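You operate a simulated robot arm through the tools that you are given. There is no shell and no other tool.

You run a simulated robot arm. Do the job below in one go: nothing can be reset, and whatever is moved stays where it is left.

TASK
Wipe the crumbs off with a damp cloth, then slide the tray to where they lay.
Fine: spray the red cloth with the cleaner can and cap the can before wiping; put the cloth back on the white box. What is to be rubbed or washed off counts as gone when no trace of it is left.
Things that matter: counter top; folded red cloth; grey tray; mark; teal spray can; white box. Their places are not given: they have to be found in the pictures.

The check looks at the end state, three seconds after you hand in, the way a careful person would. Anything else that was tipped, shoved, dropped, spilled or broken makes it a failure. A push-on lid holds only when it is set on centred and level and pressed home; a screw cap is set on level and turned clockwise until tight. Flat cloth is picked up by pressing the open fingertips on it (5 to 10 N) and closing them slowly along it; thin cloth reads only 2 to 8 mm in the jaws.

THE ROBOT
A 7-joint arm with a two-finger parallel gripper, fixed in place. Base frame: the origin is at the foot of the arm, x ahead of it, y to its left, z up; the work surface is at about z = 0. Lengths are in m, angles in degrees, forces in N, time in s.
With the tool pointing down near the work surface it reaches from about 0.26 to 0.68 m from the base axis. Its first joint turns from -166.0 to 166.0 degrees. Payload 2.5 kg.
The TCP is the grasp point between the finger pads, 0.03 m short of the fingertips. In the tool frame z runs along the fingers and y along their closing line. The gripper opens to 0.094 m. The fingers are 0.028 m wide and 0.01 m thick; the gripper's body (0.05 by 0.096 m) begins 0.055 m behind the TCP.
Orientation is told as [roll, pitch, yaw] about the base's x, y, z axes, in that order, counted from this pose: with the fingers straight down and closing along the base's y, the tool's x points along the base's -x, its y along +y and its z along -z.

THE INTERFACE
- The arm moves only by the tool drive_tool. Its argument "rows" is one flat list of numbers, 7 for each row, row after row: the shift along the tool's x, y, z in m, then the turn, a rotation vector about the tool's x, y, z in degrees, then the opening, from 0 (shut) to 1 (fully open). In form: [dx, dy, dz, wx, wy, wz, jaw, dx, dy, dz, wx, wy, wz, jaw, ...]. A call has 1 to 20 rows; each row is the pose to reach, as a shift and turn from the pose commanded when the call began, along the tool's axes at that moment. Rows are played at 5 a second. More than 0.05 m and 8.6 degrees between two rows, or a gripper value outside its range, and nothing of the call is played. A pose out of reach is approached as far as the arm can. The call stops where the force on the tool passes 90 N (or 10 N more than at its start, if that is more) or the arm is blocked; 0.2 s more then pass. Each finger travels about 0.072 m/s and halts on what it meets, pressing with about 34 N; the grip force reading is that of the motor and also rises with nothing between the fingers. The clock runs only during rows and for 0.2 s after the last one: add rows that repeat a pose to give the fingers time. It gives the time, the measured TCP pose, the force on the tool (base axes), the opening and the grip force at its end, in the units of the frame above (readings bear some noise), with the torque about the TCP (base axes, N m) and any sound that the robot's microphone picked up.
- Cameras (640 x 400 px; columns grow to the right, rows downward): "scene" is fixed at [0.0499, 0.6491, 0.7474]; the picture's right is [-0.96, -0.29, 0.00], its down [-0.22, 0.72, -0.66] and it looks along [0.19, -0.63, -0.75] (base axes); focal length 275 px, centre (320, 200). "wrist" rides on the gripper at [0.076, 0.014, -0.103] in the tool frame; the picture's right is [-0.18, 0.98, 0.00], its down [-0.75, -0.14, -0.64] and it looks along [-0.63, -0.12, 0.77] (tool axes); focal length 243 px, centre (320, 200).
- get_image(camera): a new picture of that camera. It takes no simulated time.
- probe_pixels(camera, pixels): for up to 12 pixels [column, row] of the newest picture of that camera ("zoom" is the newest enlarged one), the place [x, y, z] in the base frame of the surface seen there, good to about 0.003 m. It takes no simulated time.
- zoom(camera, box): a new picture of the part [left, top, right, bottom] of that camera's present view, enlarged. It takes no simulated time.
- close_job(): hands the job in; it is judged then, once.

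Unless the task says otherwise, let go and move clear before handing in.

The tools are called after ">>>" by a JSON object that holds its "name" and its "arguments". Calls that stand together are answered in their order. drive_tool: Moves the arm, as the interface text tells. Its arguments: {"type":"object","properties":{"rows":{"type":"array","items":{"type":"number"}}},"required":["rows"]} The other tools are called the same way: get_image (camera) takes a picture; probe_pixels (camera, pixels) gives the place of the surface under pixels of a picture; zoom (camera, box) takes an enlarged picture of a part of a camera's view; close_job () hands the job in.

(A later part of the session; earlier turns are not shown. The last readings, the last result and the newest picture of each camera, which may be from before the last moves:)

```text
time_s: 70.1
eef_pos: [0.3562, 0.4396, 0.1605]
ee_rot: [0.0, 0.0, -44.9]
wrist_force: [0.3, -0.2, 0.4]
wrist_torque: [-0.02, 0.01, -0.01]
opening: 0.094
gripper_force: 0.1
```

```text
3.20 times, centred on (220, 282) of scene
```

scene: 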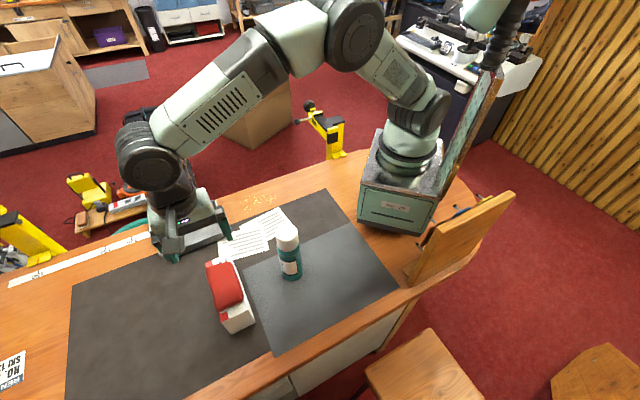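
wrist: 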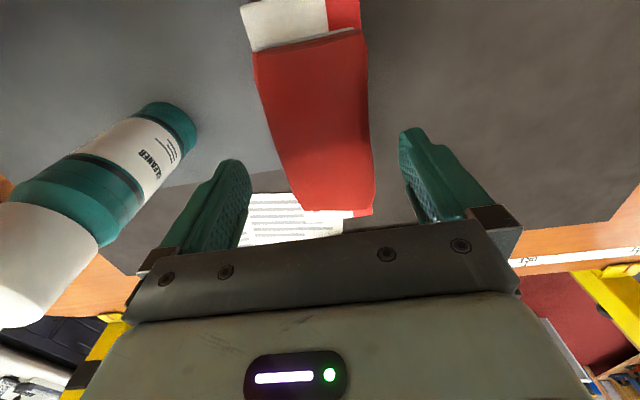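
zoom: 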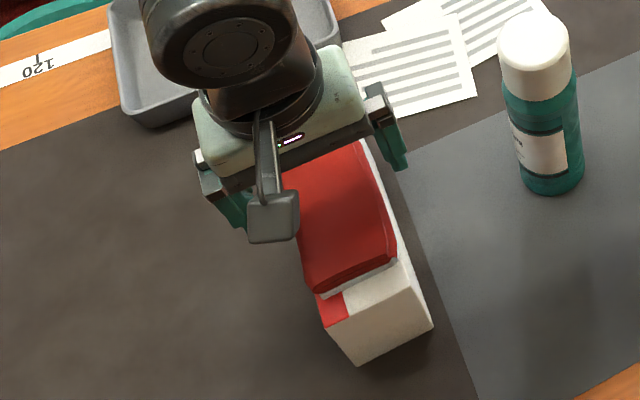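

The cloth is centred between the jaws (columns 278–372 between tips at 237 and 412). I'll descend 3 cm so the fingertips are just above the box top.

>>> {"name": "drive_tool", "arguments": {"rows": [0, 0, 0.01, 0, 0, 0, 1, 0, 0, 0.02, 0, 0, 0, 1, 0, 0, 0.027, 0, 0, 0, 1, 0, 0, 0.03, 0, 0, 0, 1, 0, 0, 0.03, 0, 0, 0, 1]}}

>>> {"name": "get_image", "arguments": {"camera": "wrist"}}

>>> {"name": "zoom", "arguments": {"camera": "scene", "box": [180, 230, 260, 310]}}

```text
time_s: 71.3
eef_pos: [0.356, 0.4397, 0.1302]
ee_rot: [-0.1, 0.1, -44.9]
wrist_force: [0.6, -0.7, -0.2]
wrist_torque: [0.01, -0.01, 0.02]
opening: 0.0939
gripper_force: 0.0
```

```text
taken
```

wrist: 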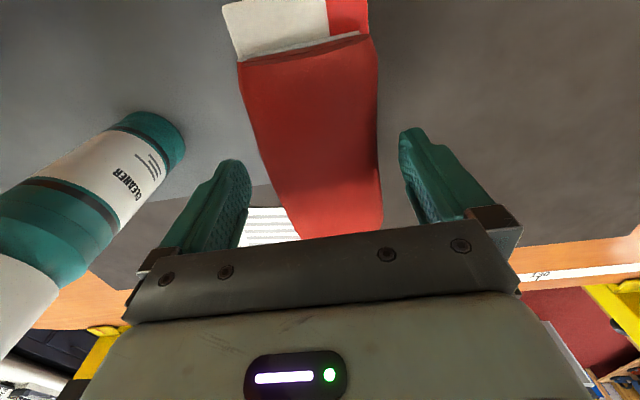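

```text
5.00 times, centred on (220, 270) of scene
```

zoom: 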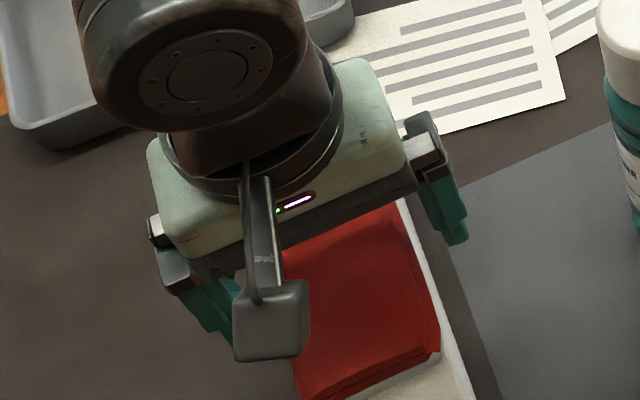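

The fingers straddle the stack. I'll close slowly onto its sides and watch the opening and grip.

>>> {"name": "drive_tool", "arguments": {"rows": [0, 0, 0, 0, 0, 0, 0.9, 0, 0, 0, 0, 0, 0, 0.8, 0, 0, 0, 0, 0, 0, 0.72, 0, 0, 0, 0, 0, 0, 0.66, 0, 0, 0, 0, 0, 0, 0.62, 0, 0, 0, 0, 0, 0, 0.58, 0, 0, 0, 0, 0, 0, 0.54, 0, 0, 0, 0, 0, 0, 0.5, 0, 0, 0, 0, 0, 0, 0.5]}}

>>> {"name": "get_image", "arguments": {"camera": "wrist"}}

>>> {"name": "zoom", "arguments": {"camera": "scene", "box": [180, 230, 260, 330]}}

```text
time_s: 73.3
eef_pos: [0.3566, 0.4386, 0.1302]
ee_rot: [0.0, 0.1, -44.9]
wrist_force: [0.0, -0.5, 0.8]
wrist_torque: [0.01, -0.01, -0.01]
opening: 0.0667
gripper_force: 33.9
```

```text
taken
```

wrist: 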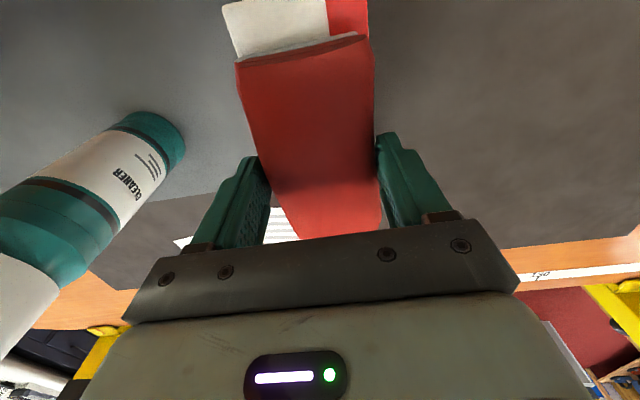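

```text
4.00 times, centred on (220, 280) of scene
```

zoom: 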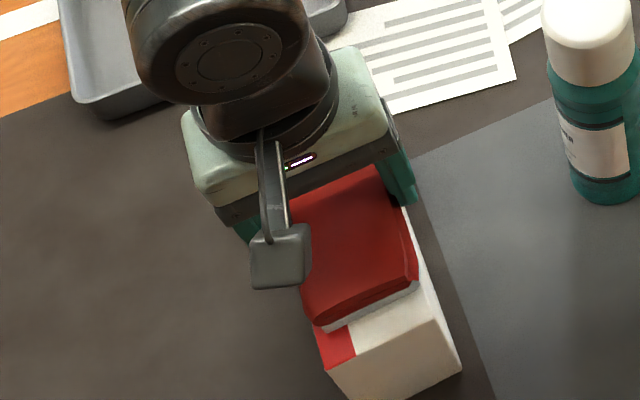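

The jaws stopped at 66.7 mm with full grip. I'll lift just 1 cm and check whether only the cloth rises, not the box.

>>> {"name": "drive_tool", "arguments": {"rows": [0, 0, -0.003, 0, 0, 0, 0.5, 0, 0, -0.006, 0, 0, 0, 0.5, 0, 0, -0.01, 0, 0, 0, 0.5, 0, 0, -0.01, 0, 0, 0, 0.5]}}

>>> {"name": "get_image", "arguments": {"camera": "wrist"}}

>>> {"name": "zoom", "arguments": {"camera": "scene", "box": [190, 240, 270, 345]}}

```text
time_s: 74.3
eef_pos: [0.3568, 0.44, 0.1411]
ee_rot: [0.0, 0.1, -44.8]
wrist_force: [-0.5, -0.1, -0.4]
wrist_torque: [0.02, 0.02, 0.02]
opening: 0.067
gripper_force: 34.2
```

```text
taken
```

wrist: 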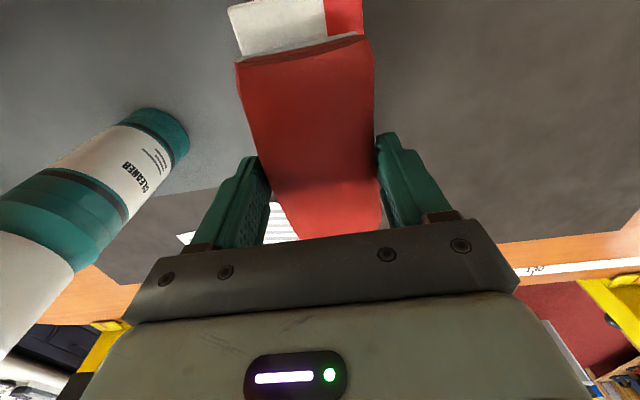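

```text
3.81 times, centred on (230, 292) of scene
```

zoom: 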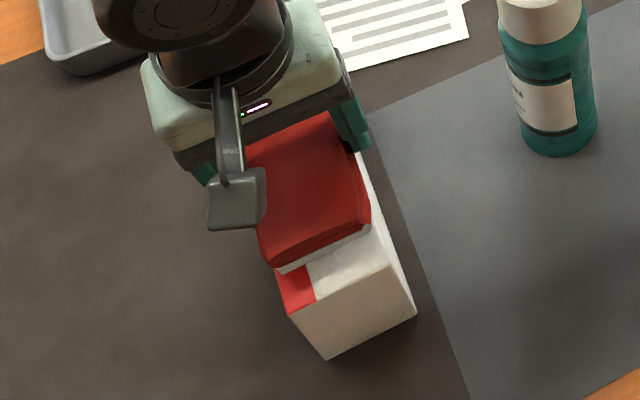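

The cloth holds the same wrist pixels while the box and can moved, so only the cloth is lifted. I'll raise it well clear and inspect it.

>>> {"name": "drive_tool", "arguments": {"rows": [0, 0, -0.02, 0, 0, 0, 0.5, 0, 0, -0.05, 0, 0, 0, 0.5, 0, 0, -0.08, 0, 0, 0, 0.5, 0, 0, -0.11, 0, 0, 0, 0.5, 0, 0, -0.13, 0, 0, 0, 0.5, 0, 0, -0.13, 0, 0, 0, 0.5]}}

>>> {"name": "get_image", "arguments": {"camera": "wrist"}}

>>> {"name": "get_image", "arguments": {"camera": "scene"}}

>>> {"name": "zoom", "arguments": {"camera": "scene", "box": [160, 180, 280, 345]}}

```text
time_s: 75.7
eef_pos: [0.3545, 0.4402, 0.2674]
ee_rot: [-0.1, -0.1, -44.9]
wrist_force: [0.7, 0.1, -0.1]
wrist_torque: [0.03, 0.01, -0.02]
opening: 0.0668
gripper_force: 34.0
```

```text
taken
```

wrist: 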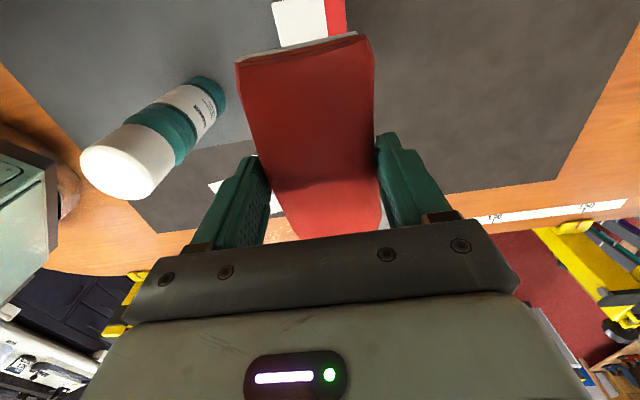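

```text
taken
```

scene: 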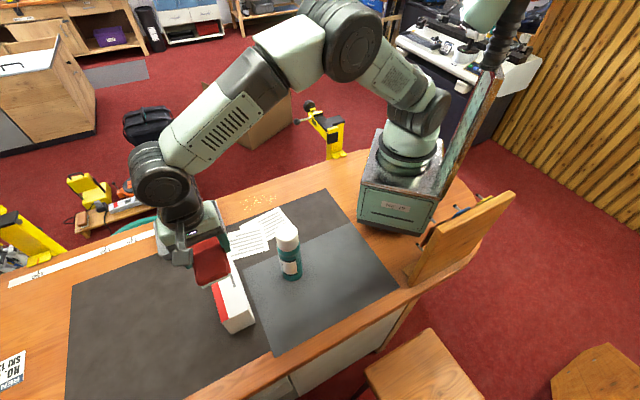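

```text
2.42 times, centred on (220, 262) of scene
```

zoom: 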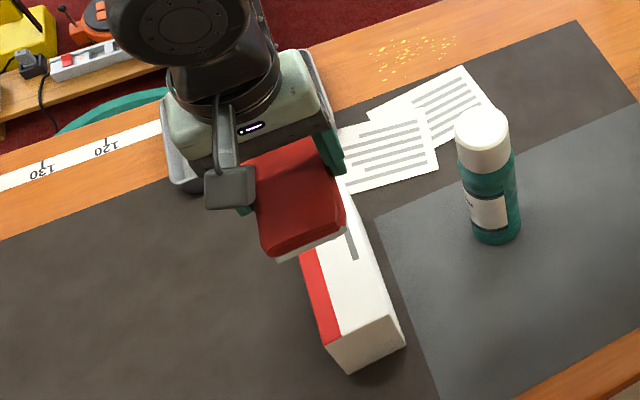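

The cloth is held as a firm folded block, and the box and can are undisturbed. I'll carry it at height to above the crumbs at about (0.504,0.140), where the tool's x axis runs across the wood strip and y along it.

>>> {"name": "drive_tool", "arguments": {"rows": [-0.0352, -0.012, 0, 0, 0, 0, 0.5, -0.0703, -0.024, 0, 0, 0, 0, 0.5, -0.1055, -0.036, 0, 0, 0, 0, 0.5, -0.1407, -0.048, 0, 0, 0, 0, 0.5, -0.1758, -0.06, 0, 0, 0, 0, 0.5, -0.211, -0.072, 0, 0, 0, 0, 0.5, -0.2462, -0.084, 0.02, 0, 0, 0, 0.5, -0.2813, -0.096, 0.04, 0, 0, 0, 0.5, -0.3165, -0.108, 0.06, 0, 0, 0, 0.5, -0.3165, -0.108, 0.1, 0, 0, 0, 0.5, -0.3165, -0.108, 0.14, 0, 0, 0, 0.5, -0.3165, -0.108, 0.165, 0, 0, 0, 0.5, -0.3165, -0.108, 0.165, 0, 0, 0, 0.5]}}

>>> {"name": "get_image", "arguments": {"camera": "wrist"}}

>>> {"name": "get_image", "arguments": {"camera": "scene"}}

>>> {"name": "zoom", "arguments": {"camera": "scene", "box": [170, 130, 310, 250]}}

```text
time_s: 78.5
eef_pos: [0.5049, 0.1404, 0.1074]
ee_rot: [0.0, 0.1, -44.9]
wrist_force: [-0.2, -0.3, -1.1]
wrist_torque: [0.0, -0.03, -0.04]
opening: 0.0669
gripper_force: 34.0
```

```text
taken
```

wrist: 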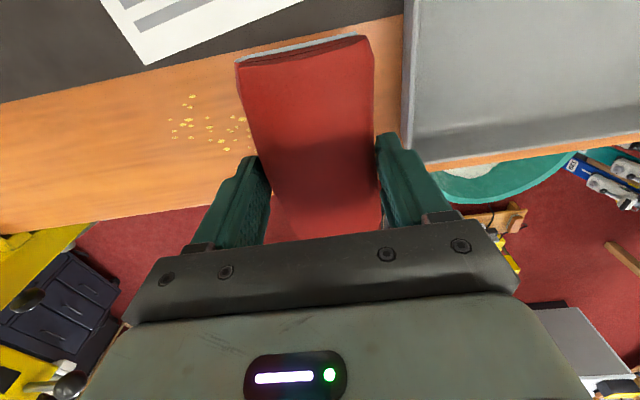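

```text
taken
```

scene: 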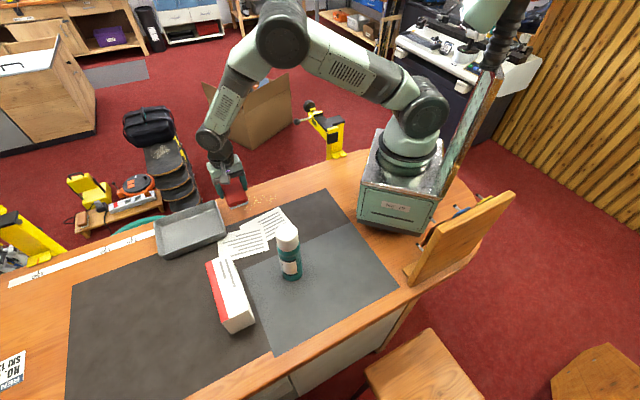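

```text
3.33 times, centred on (240, 190) of scene
```

zoom: 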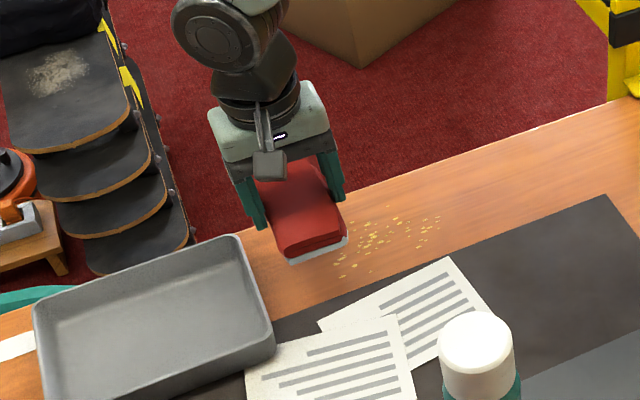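

The cloth hovers over the crumb end nearest the tray. I'll check the tray's near edge and the counter edge before going lower.

>>> {"name": "probe_pixels", "arguments": {"camera": "wrist", "pixels": [[407, 40], [405, 100], [403, 140], [415, 100], [460, 160], [150, 212], [60, 225], [225, 148], [173, 137], [246, 118], [193, 96], [150, 62]]}}

>>> {"name": "probe_pixels", "arguments": {"camera": "zoom", "pixels": [[240, 238], [272, 345], [275, 350], [255, 290], [340, 278], [438, 218], [437, 240], [395, 217], [640, 105], [400, 180], [40, 310], [320, 318]]}}

```text
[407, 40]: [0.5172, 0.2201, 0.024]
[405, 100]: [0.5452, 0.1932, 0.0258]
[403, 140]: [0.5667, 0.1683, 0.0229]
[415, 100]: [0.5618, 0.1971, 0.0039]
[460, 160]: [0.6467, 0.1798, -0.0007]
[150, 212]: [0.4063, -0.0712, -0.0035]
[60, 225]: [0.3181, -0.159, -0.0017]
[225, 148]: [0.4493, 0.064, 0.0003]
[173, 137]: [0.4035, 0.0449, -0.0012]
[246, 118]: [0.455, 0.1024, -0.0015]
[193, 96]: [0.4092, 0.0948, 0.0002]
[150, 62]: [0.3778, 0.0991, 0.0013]
```

```text
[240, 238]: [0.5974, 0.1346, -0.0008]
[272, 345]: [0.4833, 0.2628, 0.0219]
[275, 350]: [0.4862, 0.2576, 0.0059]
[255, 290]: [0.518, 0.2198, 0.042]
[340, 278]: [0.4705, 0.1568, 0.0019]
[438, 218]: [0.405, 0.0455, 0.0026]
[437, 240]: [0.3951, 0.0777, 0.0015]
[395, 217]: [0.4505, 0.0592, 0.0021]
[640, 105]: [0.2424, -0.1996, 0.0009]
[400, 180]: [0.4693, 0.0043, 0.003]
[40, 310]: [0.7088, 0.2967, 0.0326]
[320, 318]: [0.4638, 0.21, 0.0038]
```

The tray's near end sits at s≈0.521 m along the strip, leaving about 2 cm to the outer finger. I'll lower the cloth to just above the counter.

>>> {"name": "drive_tool", "arguments": {"rows": [0, 0, 0.02, 0, 0, 0, 0.5, 0, 0, 0.04, 0, 0, 0, 0.5, 0, 0, 0.055, 0, 0, 0, 0.5, 0, 0, 0.062, 0, 0, 0, 0.5, 0, 0, 0.062, 0, 0, 0, 0.5]}}

```text
time_s: 79.7
eef_pos: [0.5046, 0.1407, 0.0436]
ee_rot: [0.1, 0.0, -44.9]
wrist_force: [0.0, -0.3, 0.1]
wrist_torque: [0.01, 0.03, -0.01]
opening: 0.0668
gripper_force: 34.1
```

>>> {"name": "drive_tool", "arguments": {"rows": [0, 0, 0.002, 0, 0, 0, 0.5, 0, 0, 0.004, 0, 0, 0, 0.5, 0, 0, 0.006, 0, 0, 0, 0.5, 0, 0, 0.006, 0, 0, 0, 0.5]}}

```text
time_s: 80.7
eef_pos: [0.5047, 0.1406, 0.0371]
ee_rot: [0.0, 0.0, -44.9]
wrist_force: [-0.5, 0.5, -0.3]
wrist_torque: [-0.01, 0.02, 0.0]
opening: 0.0666
gripper_force: 34.3
```

>>> {"name": "drive_tool", "arguments": {"rows": [0, 0, 0.001, 0, 0, 0, 0.5, 0, 0, 0.002, 0, 0, 0, 0.5, 0, 0, 0.002, 0, 0, 0, 0.5]}}

```text
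time_s: 81.5
eef_pos: [0.5037, 0.1402, 0.0357]
ee_rot: [0.0, 0.0, -44.9]
wrist_force: [0.5, -0.2, -0.5]
wrist_torque: [0.0, 0.0, 0.01]
opening: 0.067
gripper_force: 33.4
```

>>> {"name": "drive_tool", "arguments": {"rows": [0, 0, 0.001, 0, 0, 0, 0.5, 0, 0, 0.002, 0, 0, 0, 0.5, 0, 0, 0.002, 0, 0, 0, 0.5]}}

```text
time_s: 82.3
eef_pos: [0.5053, 0.14, 0.034]
ee_rot: [0.0, 0.0, -44.8]
wrist_force: [-14.2, 0.2, 37.2]
wrist_torque: [-0.07, 0.62, 0.03]
opening: 0.0667
gripper_force: 33.7
```

Contact at 37 N is too firm. I'll back off a little to get a gentler wiping press.

>>> {"name": "drive_tool", "arguments": {"rows": [0, 0, -0.0007, 0, 0, 0, 0.5, 0, 0, -0.0007, 0, 0, 0, 0.5]}}

```text
time_s: 82.9
eef_pos: [0.5052, 0.1393, 0.0342]
ee_rot: [0.2, -0.2, -45.0]
wrist_force: [-6.6, 2.1, 36.8]
wrist_torque: [-0.02, 0.54, 0.02]
opening: 0.0669
gripper_force: 34.0
```

>>> {"name": "drive_tool", "arguments": {"rows": [0, 0, -0.0006, 0, 0, 0, 0.5, 0, 0, -0.0006, 0, 0, 0, 0.5]}}

```text
time_s: 83.5
eef_pos: [0.5053, 0.139, 0.0349]
ee_rot: [0.1, -0.1, -44.9]
wrist_force: [2.7, 3.0, 23.4]
wrist_torque: [0.03, -0.04, 0.04]
opening: 0.067
gripper_force: 33.7
```

23 N now; I'll ease off another 0.4 mm and sweep slowly along the strip away from the tray.

>>> {"name": "drive_tool", "arguments": {"rows": [0, 0, -0.0004, 0, 0, 0, 0.5, 0, -0.01, -0.0004, 0, 0, 0, 0.5, 0, -0.02, -0.0004, 0, 0, 0, 0.5, 0, -0.03, -0.0004, 0, 0, 0, 0.5, 0, -0.04, -0.0004, 0, 0, 0, 0.5, 0, -0.05, -0.0004, 0, 0, 0, 0.5, 0, -0.05, -0.0004, 0, 0, 0, 0.5]}}

>>> {"name": "zoom", "arguments": {"camera": "scene", "box": [190, 150, 310, 240]}}

>>> {"name": "get_image", "arguments": {"camera": "wrist"}}

```text
time_s: 85.1
eef_pos: [0.4682, 0.1057, 0.0344]
ee_rot: [-0.1, 0.2, -44.9]
wrist_force: [2.2, 2.9, 10.6]
wrist_torque: [0.18, -0.27, -0.01]
opening: 0.0671
gripper_force: 33.9
```

```text
4.44 times, centred on (250, 195) of scene
```

zoom: 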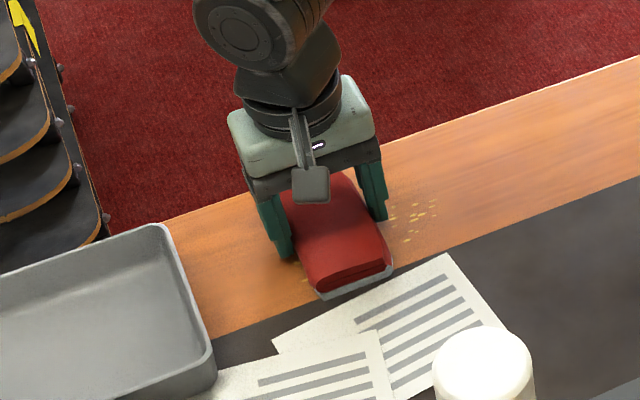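

```text
taken
```

wrist: 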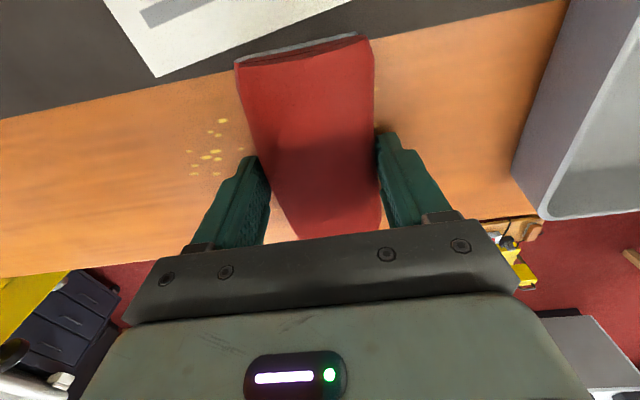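

The cleaned area looks bare wood, with a few specks left near zoom (295,270). I'll continue the sweep to the far end of the crumbs.

>>> {"name": "drive_tool", "arguments": {"rows": [0, -0.01, 0, 0, 0, 0, 0.5, 0, -0.02, 0, 0, 0, 0, 0.5, 0, -0.03, 0, 0, 0, 0, 0.5, 0, -0.04, 0, 0, 0, 0, 0.5, 0, -0.05, 0, 0, 0, 0, 0.5, 0, -0.06, 0, 0, 0, 0, 0.5, 0, -0.07, 0, 0, 0, 0, 0.5, 0, -0.08, 0, 0, 0, 0, 0.5, 0, -0.09, 0, 0, 0, 0, 0.5, 0, -0.1, 0, 0, 0, 0, 0.5, 0, -0.11, 0, 0, 0, 0, 0.5, 0, -0.11, 0, 0, 0, 0, 0.5]}}

>>> {"name": "zoom", "arguments": {"camera": "scene", "box": [200, 150, 320, 240]}}

>>> {"name": "get_image", "arguments": {"camera": "wrist"}}

```text
time_s: 87.7
eef_pos: [0.3916, 0.0272, 0.033]
ee_rot: [-0.1, -0.1, -44.8]
wrist_force: [2.0, 0.5, 5.2]
wrist_torque: [-0.01, -0.27, 0.04]
opening: 0.0667
gripper_force: 34.3
```

```text
4.44 times, centred on (260, 195) of scene
```

zoom: 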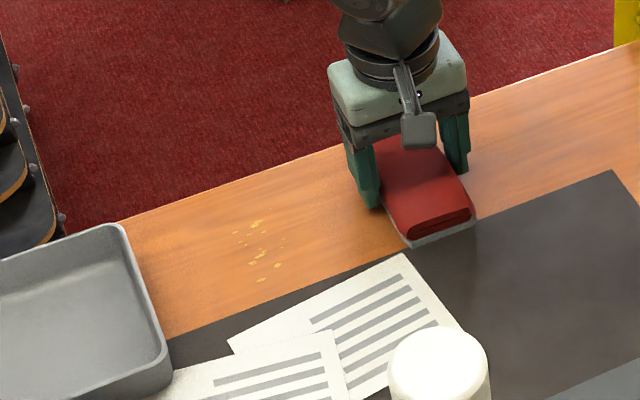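

```text
taken
```

wrist: 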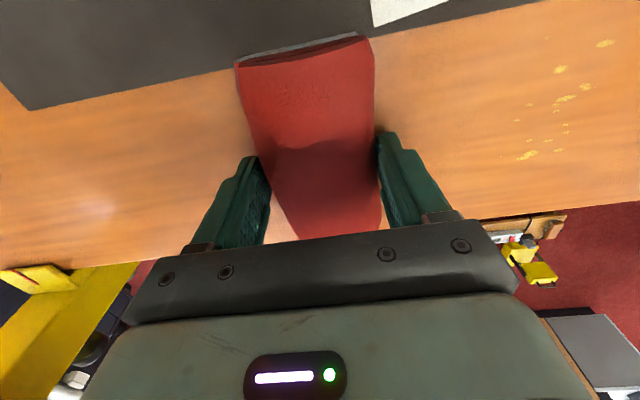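

The right part is clean, but a patch remains at zoom (257,250), near the start of the stroke. I'll sweep back over it toward the tray end.

>>> {"name": "drive_tool", "arguments": {"rows": [0, 0.015, 0.0002, 0, 0, 0, 0.5, 0, 0.03, 0.0003, 0, 0, 0, 0.5, 0, 0.045, 0.0003, 0, 0, 0, 0.5, 0, 0.06, 0.0003, 0, 0, 0, 0.5, 0, 0.075, 0.0003, 0, 0, 0, 0.5, 0, 0.085, 0.0003, 0, 0, 0, 0.5, 0, 0.095, 0.0003, 0, 0, 0, 0.5, 0, 0.105, 0.0003, 0, 0, 0, 0.5, 0, 0.115, 0.0003, 0, 0, 0, 0.5, 0, 0.125, 0.0003, 0, 0, 0, 0.5, 0, 0.135, 0.0003, 0, 0, 0, 0.5, 0, 0.145, 0.0003, 0, 0, 0, 0.5, 0, 0.155, 0.0003, 0, 0, 0, 0.5, 0, 0.16, 0.0003, 0, 0, 0, 0.5, 0, 0.16, 0.0003, 0, 0, 0, 0.5]}}

>>> {"name": "zoom", "arguments": {"camera": "scene", "box": [200, 150, 320, 240]}}

>>> {"name": "get_image", "arguments": {"camera": "wrist"}}

```text
time_s: 90.9
eef_pos: [0.5051, 0.1399, 0.0342]
ee_rot: [-0.1, -0.1, -44.9]
wrist_force: [-2.4, -2.1, 6.0]
wrist_torque: [0.02, 0.09, 0.0]
opening: 0.0667
gripper_force: 33.6
```

```text
4.44 times, centred on (260, 195) of scene
```

zoom: 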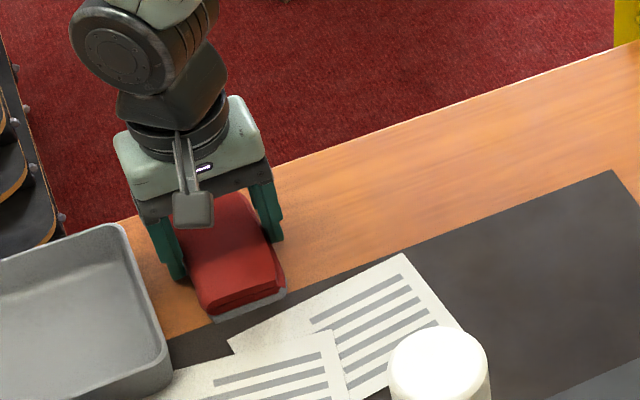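

```text
taken
```

wrist: 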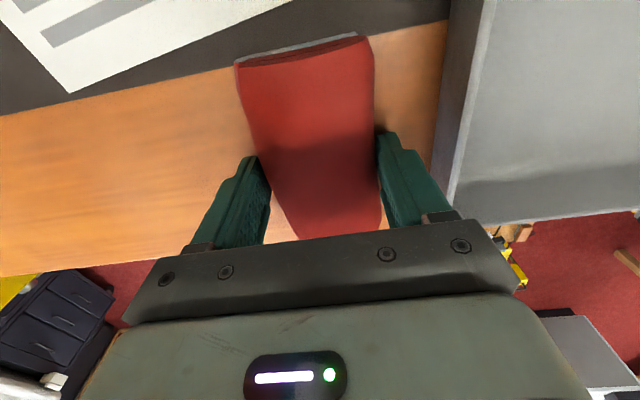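

Everything visible is clean now. I'll sweep back once more so the area under the cloth shows too.

>>> {"name": "drive_tool", "arguments": {"rows": [0, -0.01, 0, 0, 0, 0, 0.5, 0, -0.02, 0, 0, 0, 0, 0.5, 0, -0.03, 0, 0, 0, 0, 0.5, 0, -0.04, 0, 0, 0, 0, 0.5, 0, -0.05, 0, 0, 0, 0, 0.5, 0, -0.06, 0, 0, 0, 0, 0.5, 0, -0.07, 0, 0, 0, 0, 0.5, 0, -0.085, 0, 0, 0, 0, 0.5, 0, -0.1, 0, 0, 0, 0, 0.5, 0, -0.115, 0, 0, 0, 0, 0.5, 0, -0.13, 0, 0, 0, 0, 0.5, 0, -0.145, 0, 0, 0, 0, 0.5, 0, -0.16, 0, 0, 0, 0, 0.5, 0, -0.16, 0, 0, 0, 0, 0.5]}}

>>> {"name": "zoom", "arguments": {"camera": "scene", "box": [200, 165, 290, 235]}}

>>> {"name": "get_image", "arguments": {"camera": "wrist"}}

```text
time_s: 93.9
eef_pos: [0.3913, 0.0271, 0.0339]
ee_rot: [0.0, 0.0, -44.9]
wrist_force: [-0.9, 0.3, -1.1]
wrist_torque: [0.02, 0.0, 0.01]
opening: 0.0666
gripper_force: 34.0
```

```text
5.71 times, centred on (245, 200) of scene
```

zoom: 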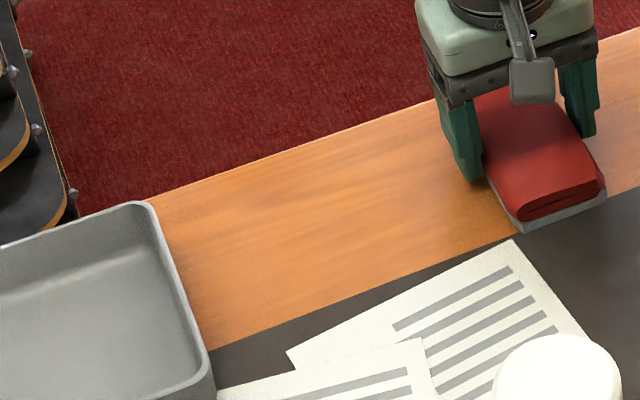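

```text
taken
```

wrist: 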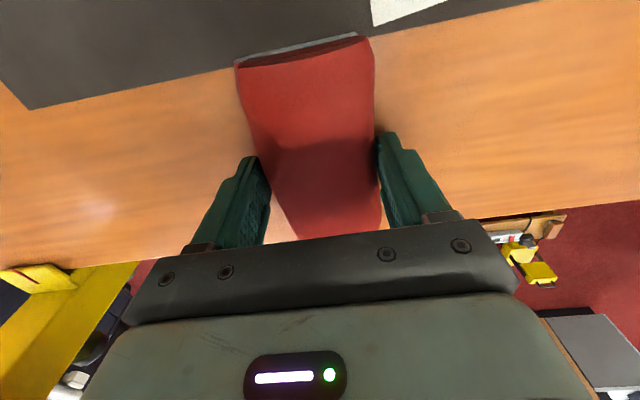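

The strip looks clean. I'll zoom in closer to check for faint traces.

>>> {"name": "zoom", "arguments": {"camera": "scene", "box": [222, 185, 272, 222]}}

>>> {"name": "zoom", "arguments": {"camera": "wrist", "box": [370, 0, 640, 210]}}

```text
10.81 times, centred on (247, 204) of scene
```

zoom: 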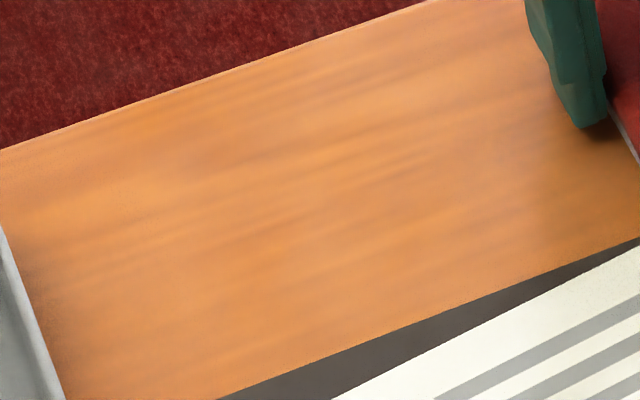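

```text
1.90 times, centred on (505, 105) of wrist
```

zoom: 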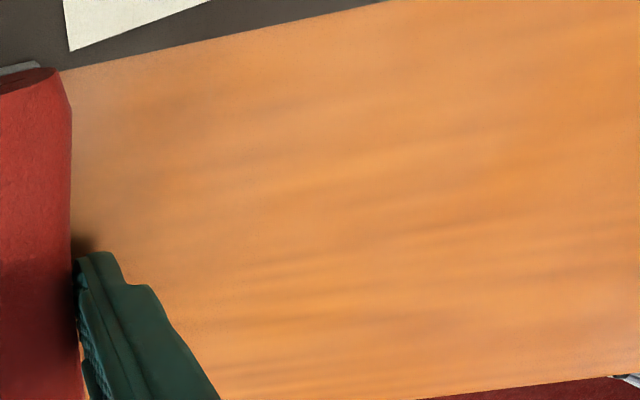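

No trace is visible. For good measure I'll make one more pass with slightly more press and a small sideways shift toward the counter edge.

>>> {"name": "drive_tool", "arguments": {"rows": [0, 0.005, 0.0004, 0, 0, 0, 0.5, -0.003, 0.015, 0.0006, 0, 0, 0, 0.5, -0.006, 0.03, 0.0006, 0, 0, 0, 0.5, -0.006, 0.045, 0.0006, 0, 0, 0, 0.5, -0.006, 0.06, 0.0006, 0, 0, 0, 0.5, -0.006, 0.075, 0.0005, 0, 0, 0, 0.5, -0.006, 0.09, 0.0004, 0, 0, 0, 0.5, -0.006, 0.105, 0.0003, 0, 0, 0, 0.5, -0.006, 0.12, 0.0002, 0, 0, 0, 0.5, -0.006, 0.135, 0.0002, 0, 0, 0, 0.5, -0.006, 0.15, 0.0002, 0, 0, 0, 0.5, -0.006, 0.16, 0.0002, 0, 0, 0, 0.5, -0.006, 0.15, 0.0002, 0, 0, 0, 0.5, -0.006, 0.135, 0.0002, 0, 0, 0, 0.5, -0.006, 0.12, 0.0002, 0, 0, 0, 0.5, -0.006, 0.105, 0.0002, 0, 0, 0, 0.5, -0.006, 0.105, 0.0002, 0, 0, 0, 0.5]}}

```text
time_s: 97.5
eef_pos: [0.4707, 0.0992, 0.0334]
ee_rot: [0.1, 0.0, -44.8]
wrist_force: [8.0, 6.1, 19.0]
wrist_torque: [0.1, -0.25, -0.03]
opening: 0.0669
gripper_force: 33.7
```

Pressed at 19 N with nothing unusual. I'll lift the cloth straight up and carry it back above the white box.

>>> {"name": "drive_tool", "arguments": {"rows": [0, 0, -0.01, 0, 0, 0, 0.5, 0, 0, -0.04, 0, 0, 0, 0.5, 0, 0, -0.08, 0, 0, 0, 0.5, 0, 0, -0.12, 0, 0, 0, 0.5, 0.02, 0.01, -0.16, 0, 0, 0, 0.5, 0.05, 0.025, -0.19, 0, 0, 0, 0.5, 0.09, 0.045, -0.21, 0, 0, 0, 0.5, 0.13, 0.065, -0.225, 0, 0, 0, 0.5, 0.17, 0.085, -0.235, 0, 0, 0, 0.5, 0.21, 0.105, -0.235, 0, 0, 0, 0.5, 0.25, 0.125, -0.235, 0, 0, 0, 0.5, 0.29, 0.145, -0.235, 0, 0, 0, 0.5, 0.32, 0.1625, -0.235, 0, 0, 0, 0.5, 0.32, 0.1625, -0.235, 0, 0, 0, 0.5, 0.32, 0.1625, -0.235, 0, 0, 0, 0.5]}}

>>> {"name": "get_image", "arguments": {"camera": "scene"}}

>>> {"name": "get_image", "arguments": {"camera": "wrist"}}

>>> {"name": "zoom", "arguments": {"camera": "scene", "box": [200, 165, 290, 235]}}

```text
time_s: 100.7
eef_pos: [0.3576, 0.4402, 0.2693]
ee_rot: [0.0, 0.1, -44.8]
wrist_force: [-0.5, -0.9, -0.3]
wrist_torque: [0.0, -0.03, 0.02]
opening: 0.0669
gripper_force: 34.1
```

```text
taken
```

scene: 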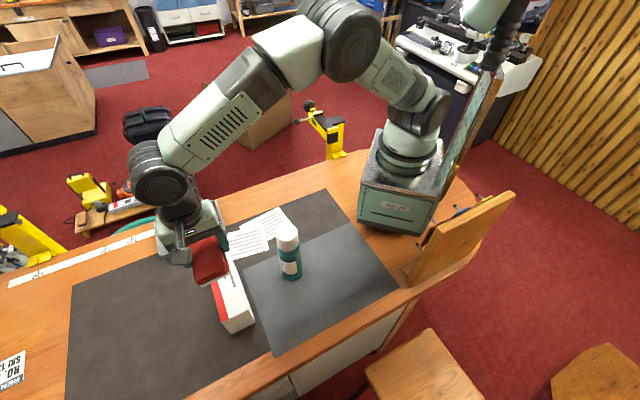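

```text
taken
```

wrist: 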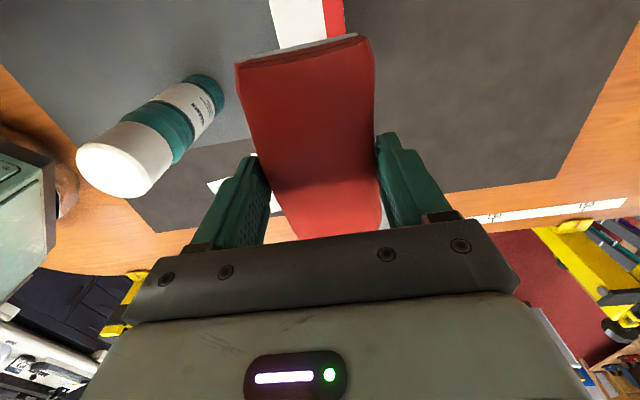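

```text
5.71 times, centred on (245, 200) of scene
```

zoom: 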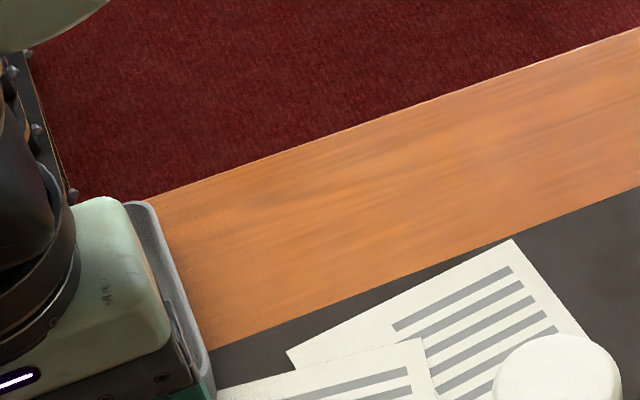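

The position matches the earlier pick-up (l≈0.058, s≈0.564) and the crumb area is clean. I'll lower the cloth to just above the box.

>>> {"name": "drive_tool", "arguments": {"rows": [0, -0.0007, 0.03, 0, 0, 0, 0.5, 0, -0.0007, 0.06, 0, 0, 0, 0.5, 0, -0.0007, 0.09, 0, 0, 0, 0.5, 0, -0.0007, 0.115, 0, 0, 0, 0.5, 0, -0.0007, 0.128, 0, 0, 0, 0.5, 0, -0.0007, 0.132, 0, 0, 0, 0.5, 0, -0.0007, 0.132, 0, 0, 0, 0.5]}}

>>> {"name": "zoom", "arguments": {"camera": "scene", "box": [190, 240, 270, 345]}}

>>> {"name": "get_image", "arguments": {"camera": "wrist"}}

```text
time_s: 102.3
eef_pos: [0.3578, 0.4385, 0.1362]
ee_rot: [0.0, -0.2, -44.9]
wrist_force: [-0.5, 0.5, -0.5]
wrist_torque: [-0.01, 0.0, -0.03]
opening: 0.0665
gripper_force: 33.8
```

```text
3.81 times, centred on (230, 292) of scene
```

zoom: 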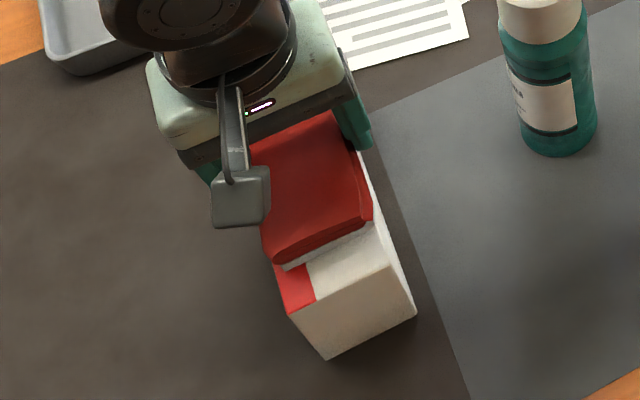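

```text
taken
```

wrist: 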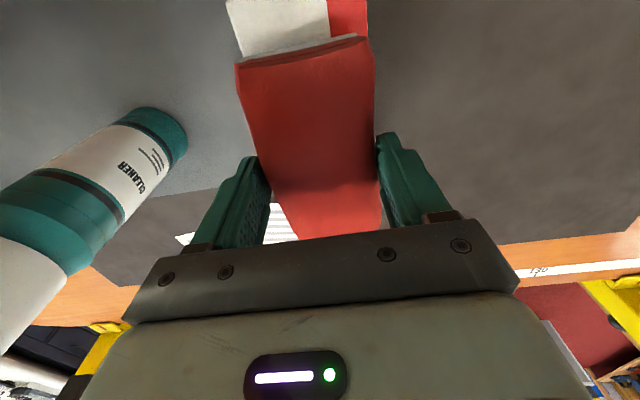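

It lines up over the box as before. I'll lower in small steps until light contact.

>>> {"name": "drive_tool", "arguments": {"rows": [0, 0, 0.002, 0, 0, 0, 0.5, 0, 0, 0.004, 0, 0, 0, 0.5, 0, 0, 0.005, 0, 0, 0, 0.5, 0, 0, 0.005, 0, 0, 0, 0.5]}}

```text
time_s: 103.3
eef_pos: [0.3583, 0.4372, 0.1306]
ee_rot: [-0.1, 0.1, -44.8]
wrist_force: [0.2, 0.1, 0.3]
wrist_torque: [-0.01, -0.01, 0.02]
opening: 0.0668
gripper_force: 33.9
```

>>> {"name": "drive_tool", "arguments": {"rows": [0, 0, 0.0007, 0, 0, 0, 0.5, 0, 0, 0.0014, 0, 0, 0, 0.5, 0, 0, 0.0014, 0, 0, 0, 0.5]}}

```text
time_s: 104.1
eef_pos: [0.358, 0.4368, 0.1284]
ee_rot: [-0.1, 0.1, -44.9]
wrist_force: [-0.9, -0.5, -0.1]
wrist_torque: [-0.02, 0.01, -0.01]
opening: 0.0669
gripper_force: 34.1
```

No contact yet at 0.1285; the remaining gap can only be a millimetre or two. I'll go down slightly more.

>>> {"name": "drive_tool", "arguments": {"rows": [0, 0, 0.0007, 0, 0, 0, 0.5, 0, 0, 0.0012, 0, 0, 0, 0.5, 0, 0, 0.0012, 0, 0, 0, 0.5]}}

```text
time_s: 104.9
eef_pos: [0.3578, 0.4383, 0.129]
ee_rot: [0.0, -0.1, -44.9]
wrist_force: [-0.8, -3.0, 6.1]
wrist_torque: [-0.12, 0.02, -0.02]
opening: 0.0668
gripper_force: 33.8
```

Light contact of 6 N: the cloth rests on the box. I'll open slowly and rise straight up.

>>> {"name": "drive_tool", "arguments": {"rows": [0, 0, 0, 0, 0, 0, 0.6, 0, 0, -0.0005, 0, 0, 0, 0.7, 0, 0, -0.0005, 0, 0, 0, 0.75, 0, 0, -0.0005, 0, 0, 0, 0.82, 0, 0, -0.0005, 0, 0, 0, 0.9, 0, 0, -0.0005, 0, 0, 0, 1, 0, 0, -0.0005, 0, 0, 0, 1, 0, 0, -0.01, 0, 0, 0, 1, 0, 0, -0.03, 0, 0, 0, 1, 0, 0, -0.06, 0, 0, 0, 1, 0, 0, -0.1, 0, 0, 0, 1, 0, 0, -0.14, 0, 0, 0, 1, 0, 0, -0.17, 0, 0, 0, 1, 0, 0, -0.17, 0, 0, 0, 1]}}

>>> {"name": "zoom", "arguments": {"camera": "scene", "box": [190, 240, 270, 345]}}

>>> {"name": "get_image", "arguments": {"camera": "wrist"}}

>>> {"name": "get_image", "arguments": {"camera": "scene"}}

```text
time_s: 107.9
eef_pos: [0.3599, 0.4382, 0.3012]
ee_rot: [-0.1, -0.1, -44.8]
wrist_force: [0.3, -0.5, -0.2]
wrist_torque: [-0.01, 0.02, 0.0]
opening: 0.0939
gripper_force: 0.0
```

```text
3.81 times, centred on (230, 292) of scene
```

zoom: 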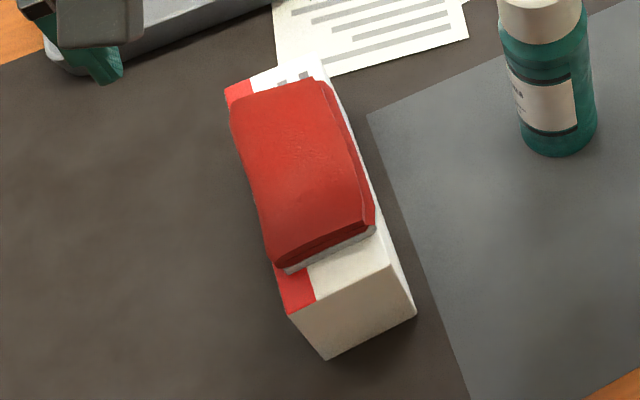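

```text
taken
```

wrist: 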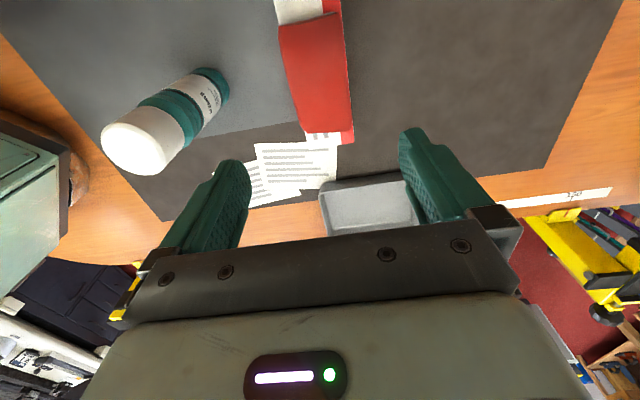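

```text
taken
```

scene: 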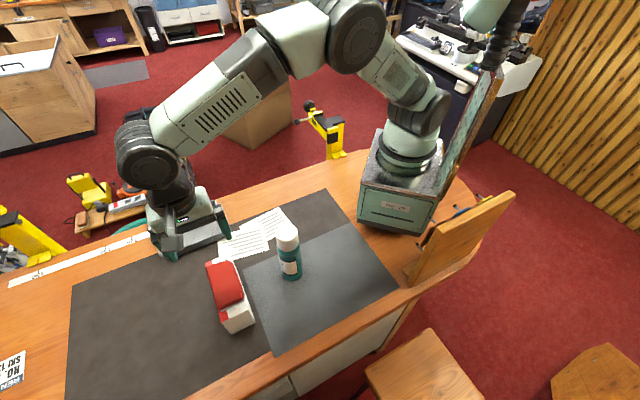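

The cloth sits neatly back on the box. Next I'll move toward the strip for a clear view of the tray and papers.

>>> {"name": "drive_tool", "arguments": {"rows": [-0.04, -0.005, 0, 0, 0, 0, 0.8, -0.08, -0.01, -0.01, 0, 0, 0, 0.6, -0.12, -0.015, -0.02, 0, 0, 0, 0.5, -0.16, -0.02, -0.03, 0, 0, 0, 0.5, -0.16, -0.02, -0.03, 0, 0, 0, 0.5]}}

>>> {"name": "get_image", "arguments": {"camera": "wrist"}}

>>> {"name": "get_image", "arguments": {"camera": "scene"}}

```text
time_s: 109.1
eef_pos: [0.4566, 0.3088, 0.3275]
ee_rot: [-0.1, 0.0, -44.9]
wrist_force: [-0.9, -0.1, -0.1]
wrist_torque: [0.0, -0.01, -0.01]
opening: 0.0469
gripper_force: 0.0
```

```text
taken
```

wrist: 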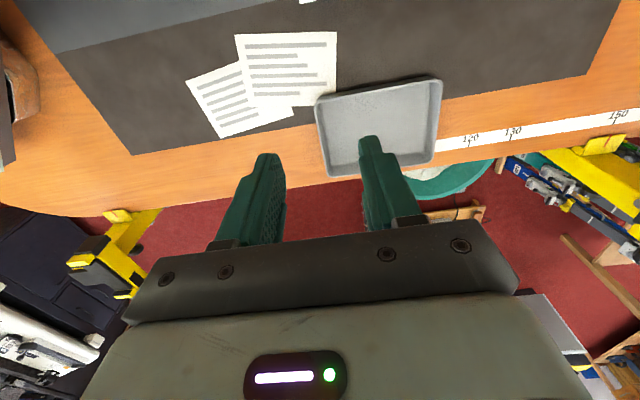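

```text
taken
```

scene: 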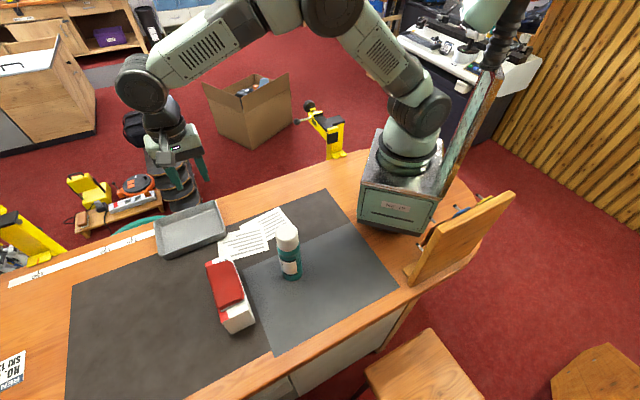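

Tray, papers and strip are all visible now in both views. I'll zoom on them and probe corners.

>>> {"name": "zoom", "arguments": {"camera": "wrist", "box": [180, 20, 460, 190]}}

>>> {"name": "probe_pixels", "arguments": {"camera": "wrist", "pixels": [[187, 81], [222, 136], [293, 117], [237, 62], [235, 36], [336, 34], [334, 92], [253, 107], [293, 106], [210, 143], [300, 122], [330, 114]]}}

>>> {"name": "probe_pixels", "arguments": {"camera": "wrist", "pixels": [[315, 100], [330, 176], [441, 80], [434, 158], [320, 140], [325, 140], [332, 140], [380, 92], [375, 88], [350, 120], [440, 120], [317, 106]]}}

```text
2.29 times, centred on (320, 105) of wrist
```

zoom: 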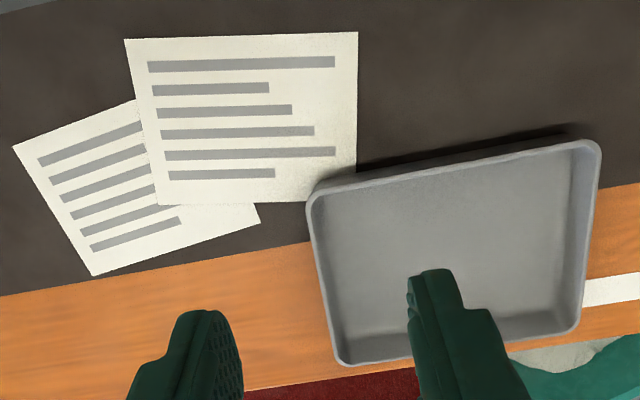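

```text
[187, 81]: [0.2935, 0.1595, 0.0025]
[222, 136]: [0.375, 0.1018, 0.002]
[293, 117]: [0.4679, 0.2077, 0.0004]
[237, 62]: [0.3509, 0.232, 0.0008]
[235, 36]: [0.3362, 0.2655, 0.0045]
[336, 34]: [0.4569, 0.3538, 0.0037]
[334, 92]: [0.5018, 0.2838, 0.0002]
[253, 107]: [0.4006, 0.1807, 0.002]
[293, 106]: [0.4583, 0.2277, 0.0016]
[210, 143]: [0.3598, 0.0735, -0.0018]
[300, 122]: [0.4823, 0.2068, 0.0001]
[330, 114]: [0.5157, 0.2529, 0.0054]
```

```text
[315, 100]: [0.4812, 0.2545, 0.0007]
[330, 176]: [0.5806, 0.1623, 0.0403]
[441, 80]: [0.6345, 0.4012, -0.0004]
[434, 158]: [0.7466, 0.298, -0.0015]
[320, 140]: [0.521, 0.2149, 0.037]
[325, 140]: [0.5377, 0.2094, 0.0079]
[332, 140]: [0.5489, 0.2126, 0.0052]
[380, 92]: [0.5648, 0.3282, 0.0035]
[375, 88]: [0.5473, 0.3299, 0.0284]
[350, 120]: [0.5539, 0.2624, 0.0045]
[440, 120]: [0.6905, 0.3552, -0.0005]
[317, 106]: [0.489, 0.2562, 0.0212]
```

The tray's near inner corner overlaps the corner of the paper slightly. I'll get the tray's precise extents from a scene zoom.

>>> {"name": "zoom", "arguments": {"camera": "scene", "box": [145, 190, 245, 265]}}

>>> {"name": "probe_pixels", "arguments": {"camera": "zoom", "pixels": [[68, 232], [55, 260], [440, 75], [515, 290], [100, 415], [66, 240], [445, 80], [505, 285], [115, 405], [250, 150], [470, 160], [80, 330]]}}

```text
5.33 times, centred on (195, 228) of scene
```

zoom: 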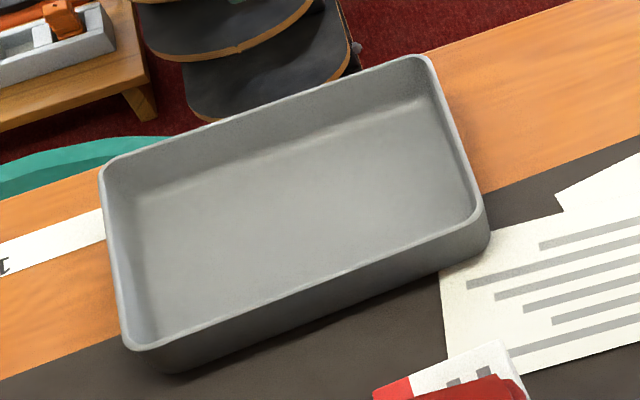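

```text
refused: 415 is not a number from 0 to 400
```

The tray spans l −0.292 to −0.154 and s 0.519 to 0.715, aligned with the strip. I'll go above the middle of its near end wall, around (0.5275,0.212), with the jaws half open so one finger falls on each side.

>>> {"name": "drive_tool", "arguments": {"rows": [-0.03, -0.005, 0.02, 0, 0, 0, 0.5, -0.06, -0.01, 0.05, 0, 0, 0, 0.5, -0.09, -0.015, 0.09, 0, 0, 0, 0.5, -0.1195, -0.019, 0.13, 0, 0, 0, 0.5, -0.1195, -0.019, 0.17, 0, 0, 0, 0.5, -0.1195, -0.019, 0.205, 0, 0, 0, 0.5, -0.1195, -0.019, 0.205, 0, 0, 0, 0.5]}}

>>> {"name": "get_image", "arguments": {"camera": "wrist"}}

>>> {"name": "zoom", "arguments": {"camera": "scene", "box": [145, 150, 265, 250]}}

```text
refused: row 3 steps farther than a row can; nothing moved
```

```text
taken
```

wrist: 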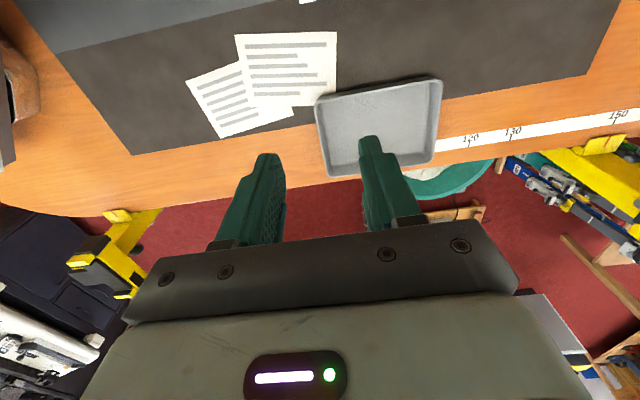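

```text
4.00 times, centred on (205, 200) of scene
```

zoom: 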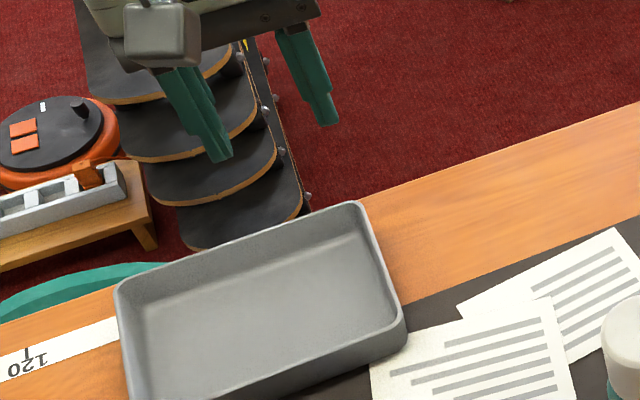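

The move was refused because one row was too long; nothing has moved. I'll resend it with smaller steps.

>>> {"name": "drive_tool", "arguments": {"rows": [-0.03, -0.005, 0.02, 0, 0, 0, 0.5, -0.06, -0.01, 0.045, 0, 0, 0, 0.5, -0.09, -0.015, 0.075, 0, 0, 0, 0.5, -0.1195, -0.019, 0.105, 0, 0, 0, 0.5, -0.1195, -0.019, 0.14, 0, 0, 0, 0.5, -0.1195, -0.019, 0.175, 0, 0, 0, 0.5, -0.1195, -0.019, 0.205, 0, 0, 0, 0.5, -0.1195, -0.019, 0.205, 0, 0, 0, 0.5]}}

>>> {"name": "get_image", "arguments": {"camera": "wrist"}}

>>> {"name": "zoom", "arguments": {"camera": "scene", "box": [145, 150, 265, 250]}}

```text
time_s: 110.9
eef_pos: [0.526, 0.211, 0.1226]
ee_rot: [0.0, 0.0, -44.9]
wrist_force: [-0.4, 0.8, 0.3]
wrist_torque: [0.02, 0.0, 0.01]
opening: 0.0472
gripper_force: 0.0
```

```text
taken
```

wrist: 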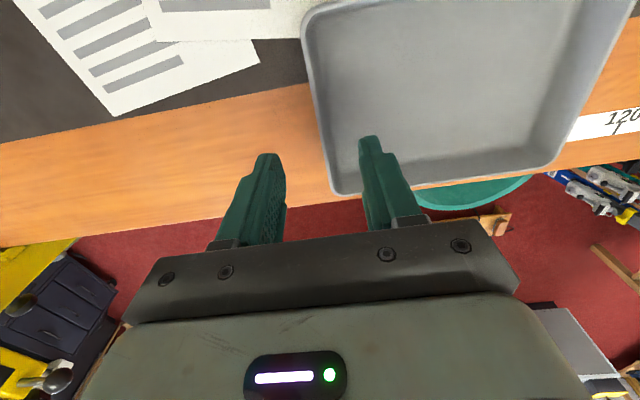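

```text
4.00 times, centred on (205, 200) of scene
```

zoom: 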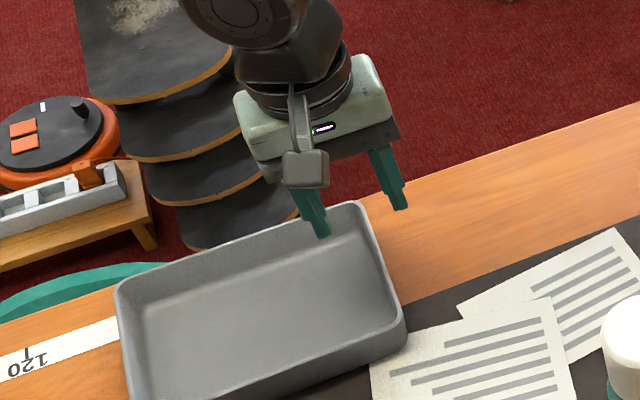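

One finger hangs on each side of the near wall. I'll descend to z≈0.06 and check.

>>> {"name": "drive_tool", "arguments": {"rows": [0, 0.001, 0.03, 0, 0, 0, 0.5, 0, 0.001, 0.05, 0, 0, 0, 0.5, 0, 0.001, 0.062, 0, 0, 0, 0.5, 0, 0.001, 0.062, 0, 0, 0, 0.5]}}

>>> {"name": "get_image", "arguments": {"camera": "wrist"}}

>>> {"name": "zoom", "arguments": {"camera": "scene", "box": [165, 170, 265, 250]}}

```text
time_s: 111.9
eef_pos: [0.5269, 0.2124, 0.0616]
ee_rot: [0.0, 0.0, -44.9]
wrist_force: [1.2, 0.2, 0.0]
wrist_torque: [0.0, -0.02, -0.01]
opening: 0.0471
gripper_force: 0.1
```

```text
taken
```

wrist: 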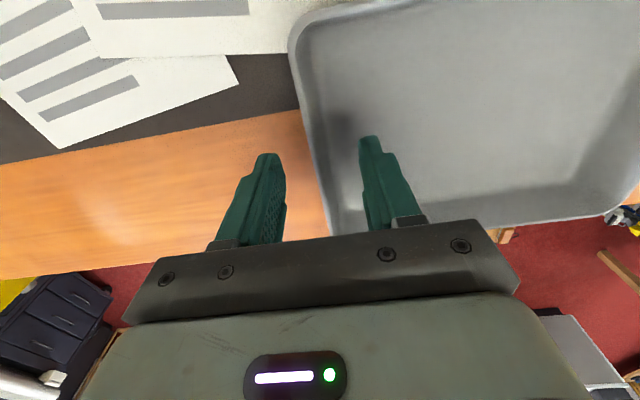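

```text
5.00 times, centred on (215, 210) of scene
```

zoom: 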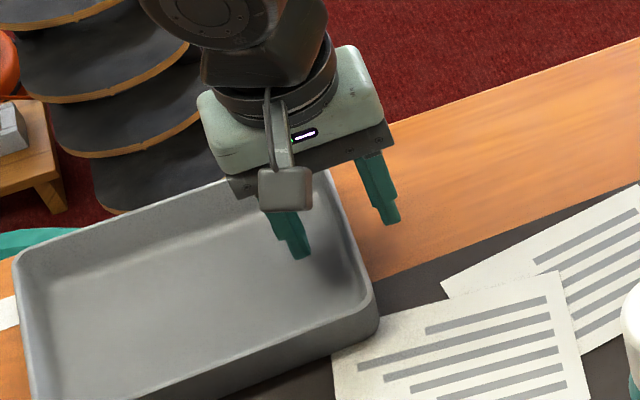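

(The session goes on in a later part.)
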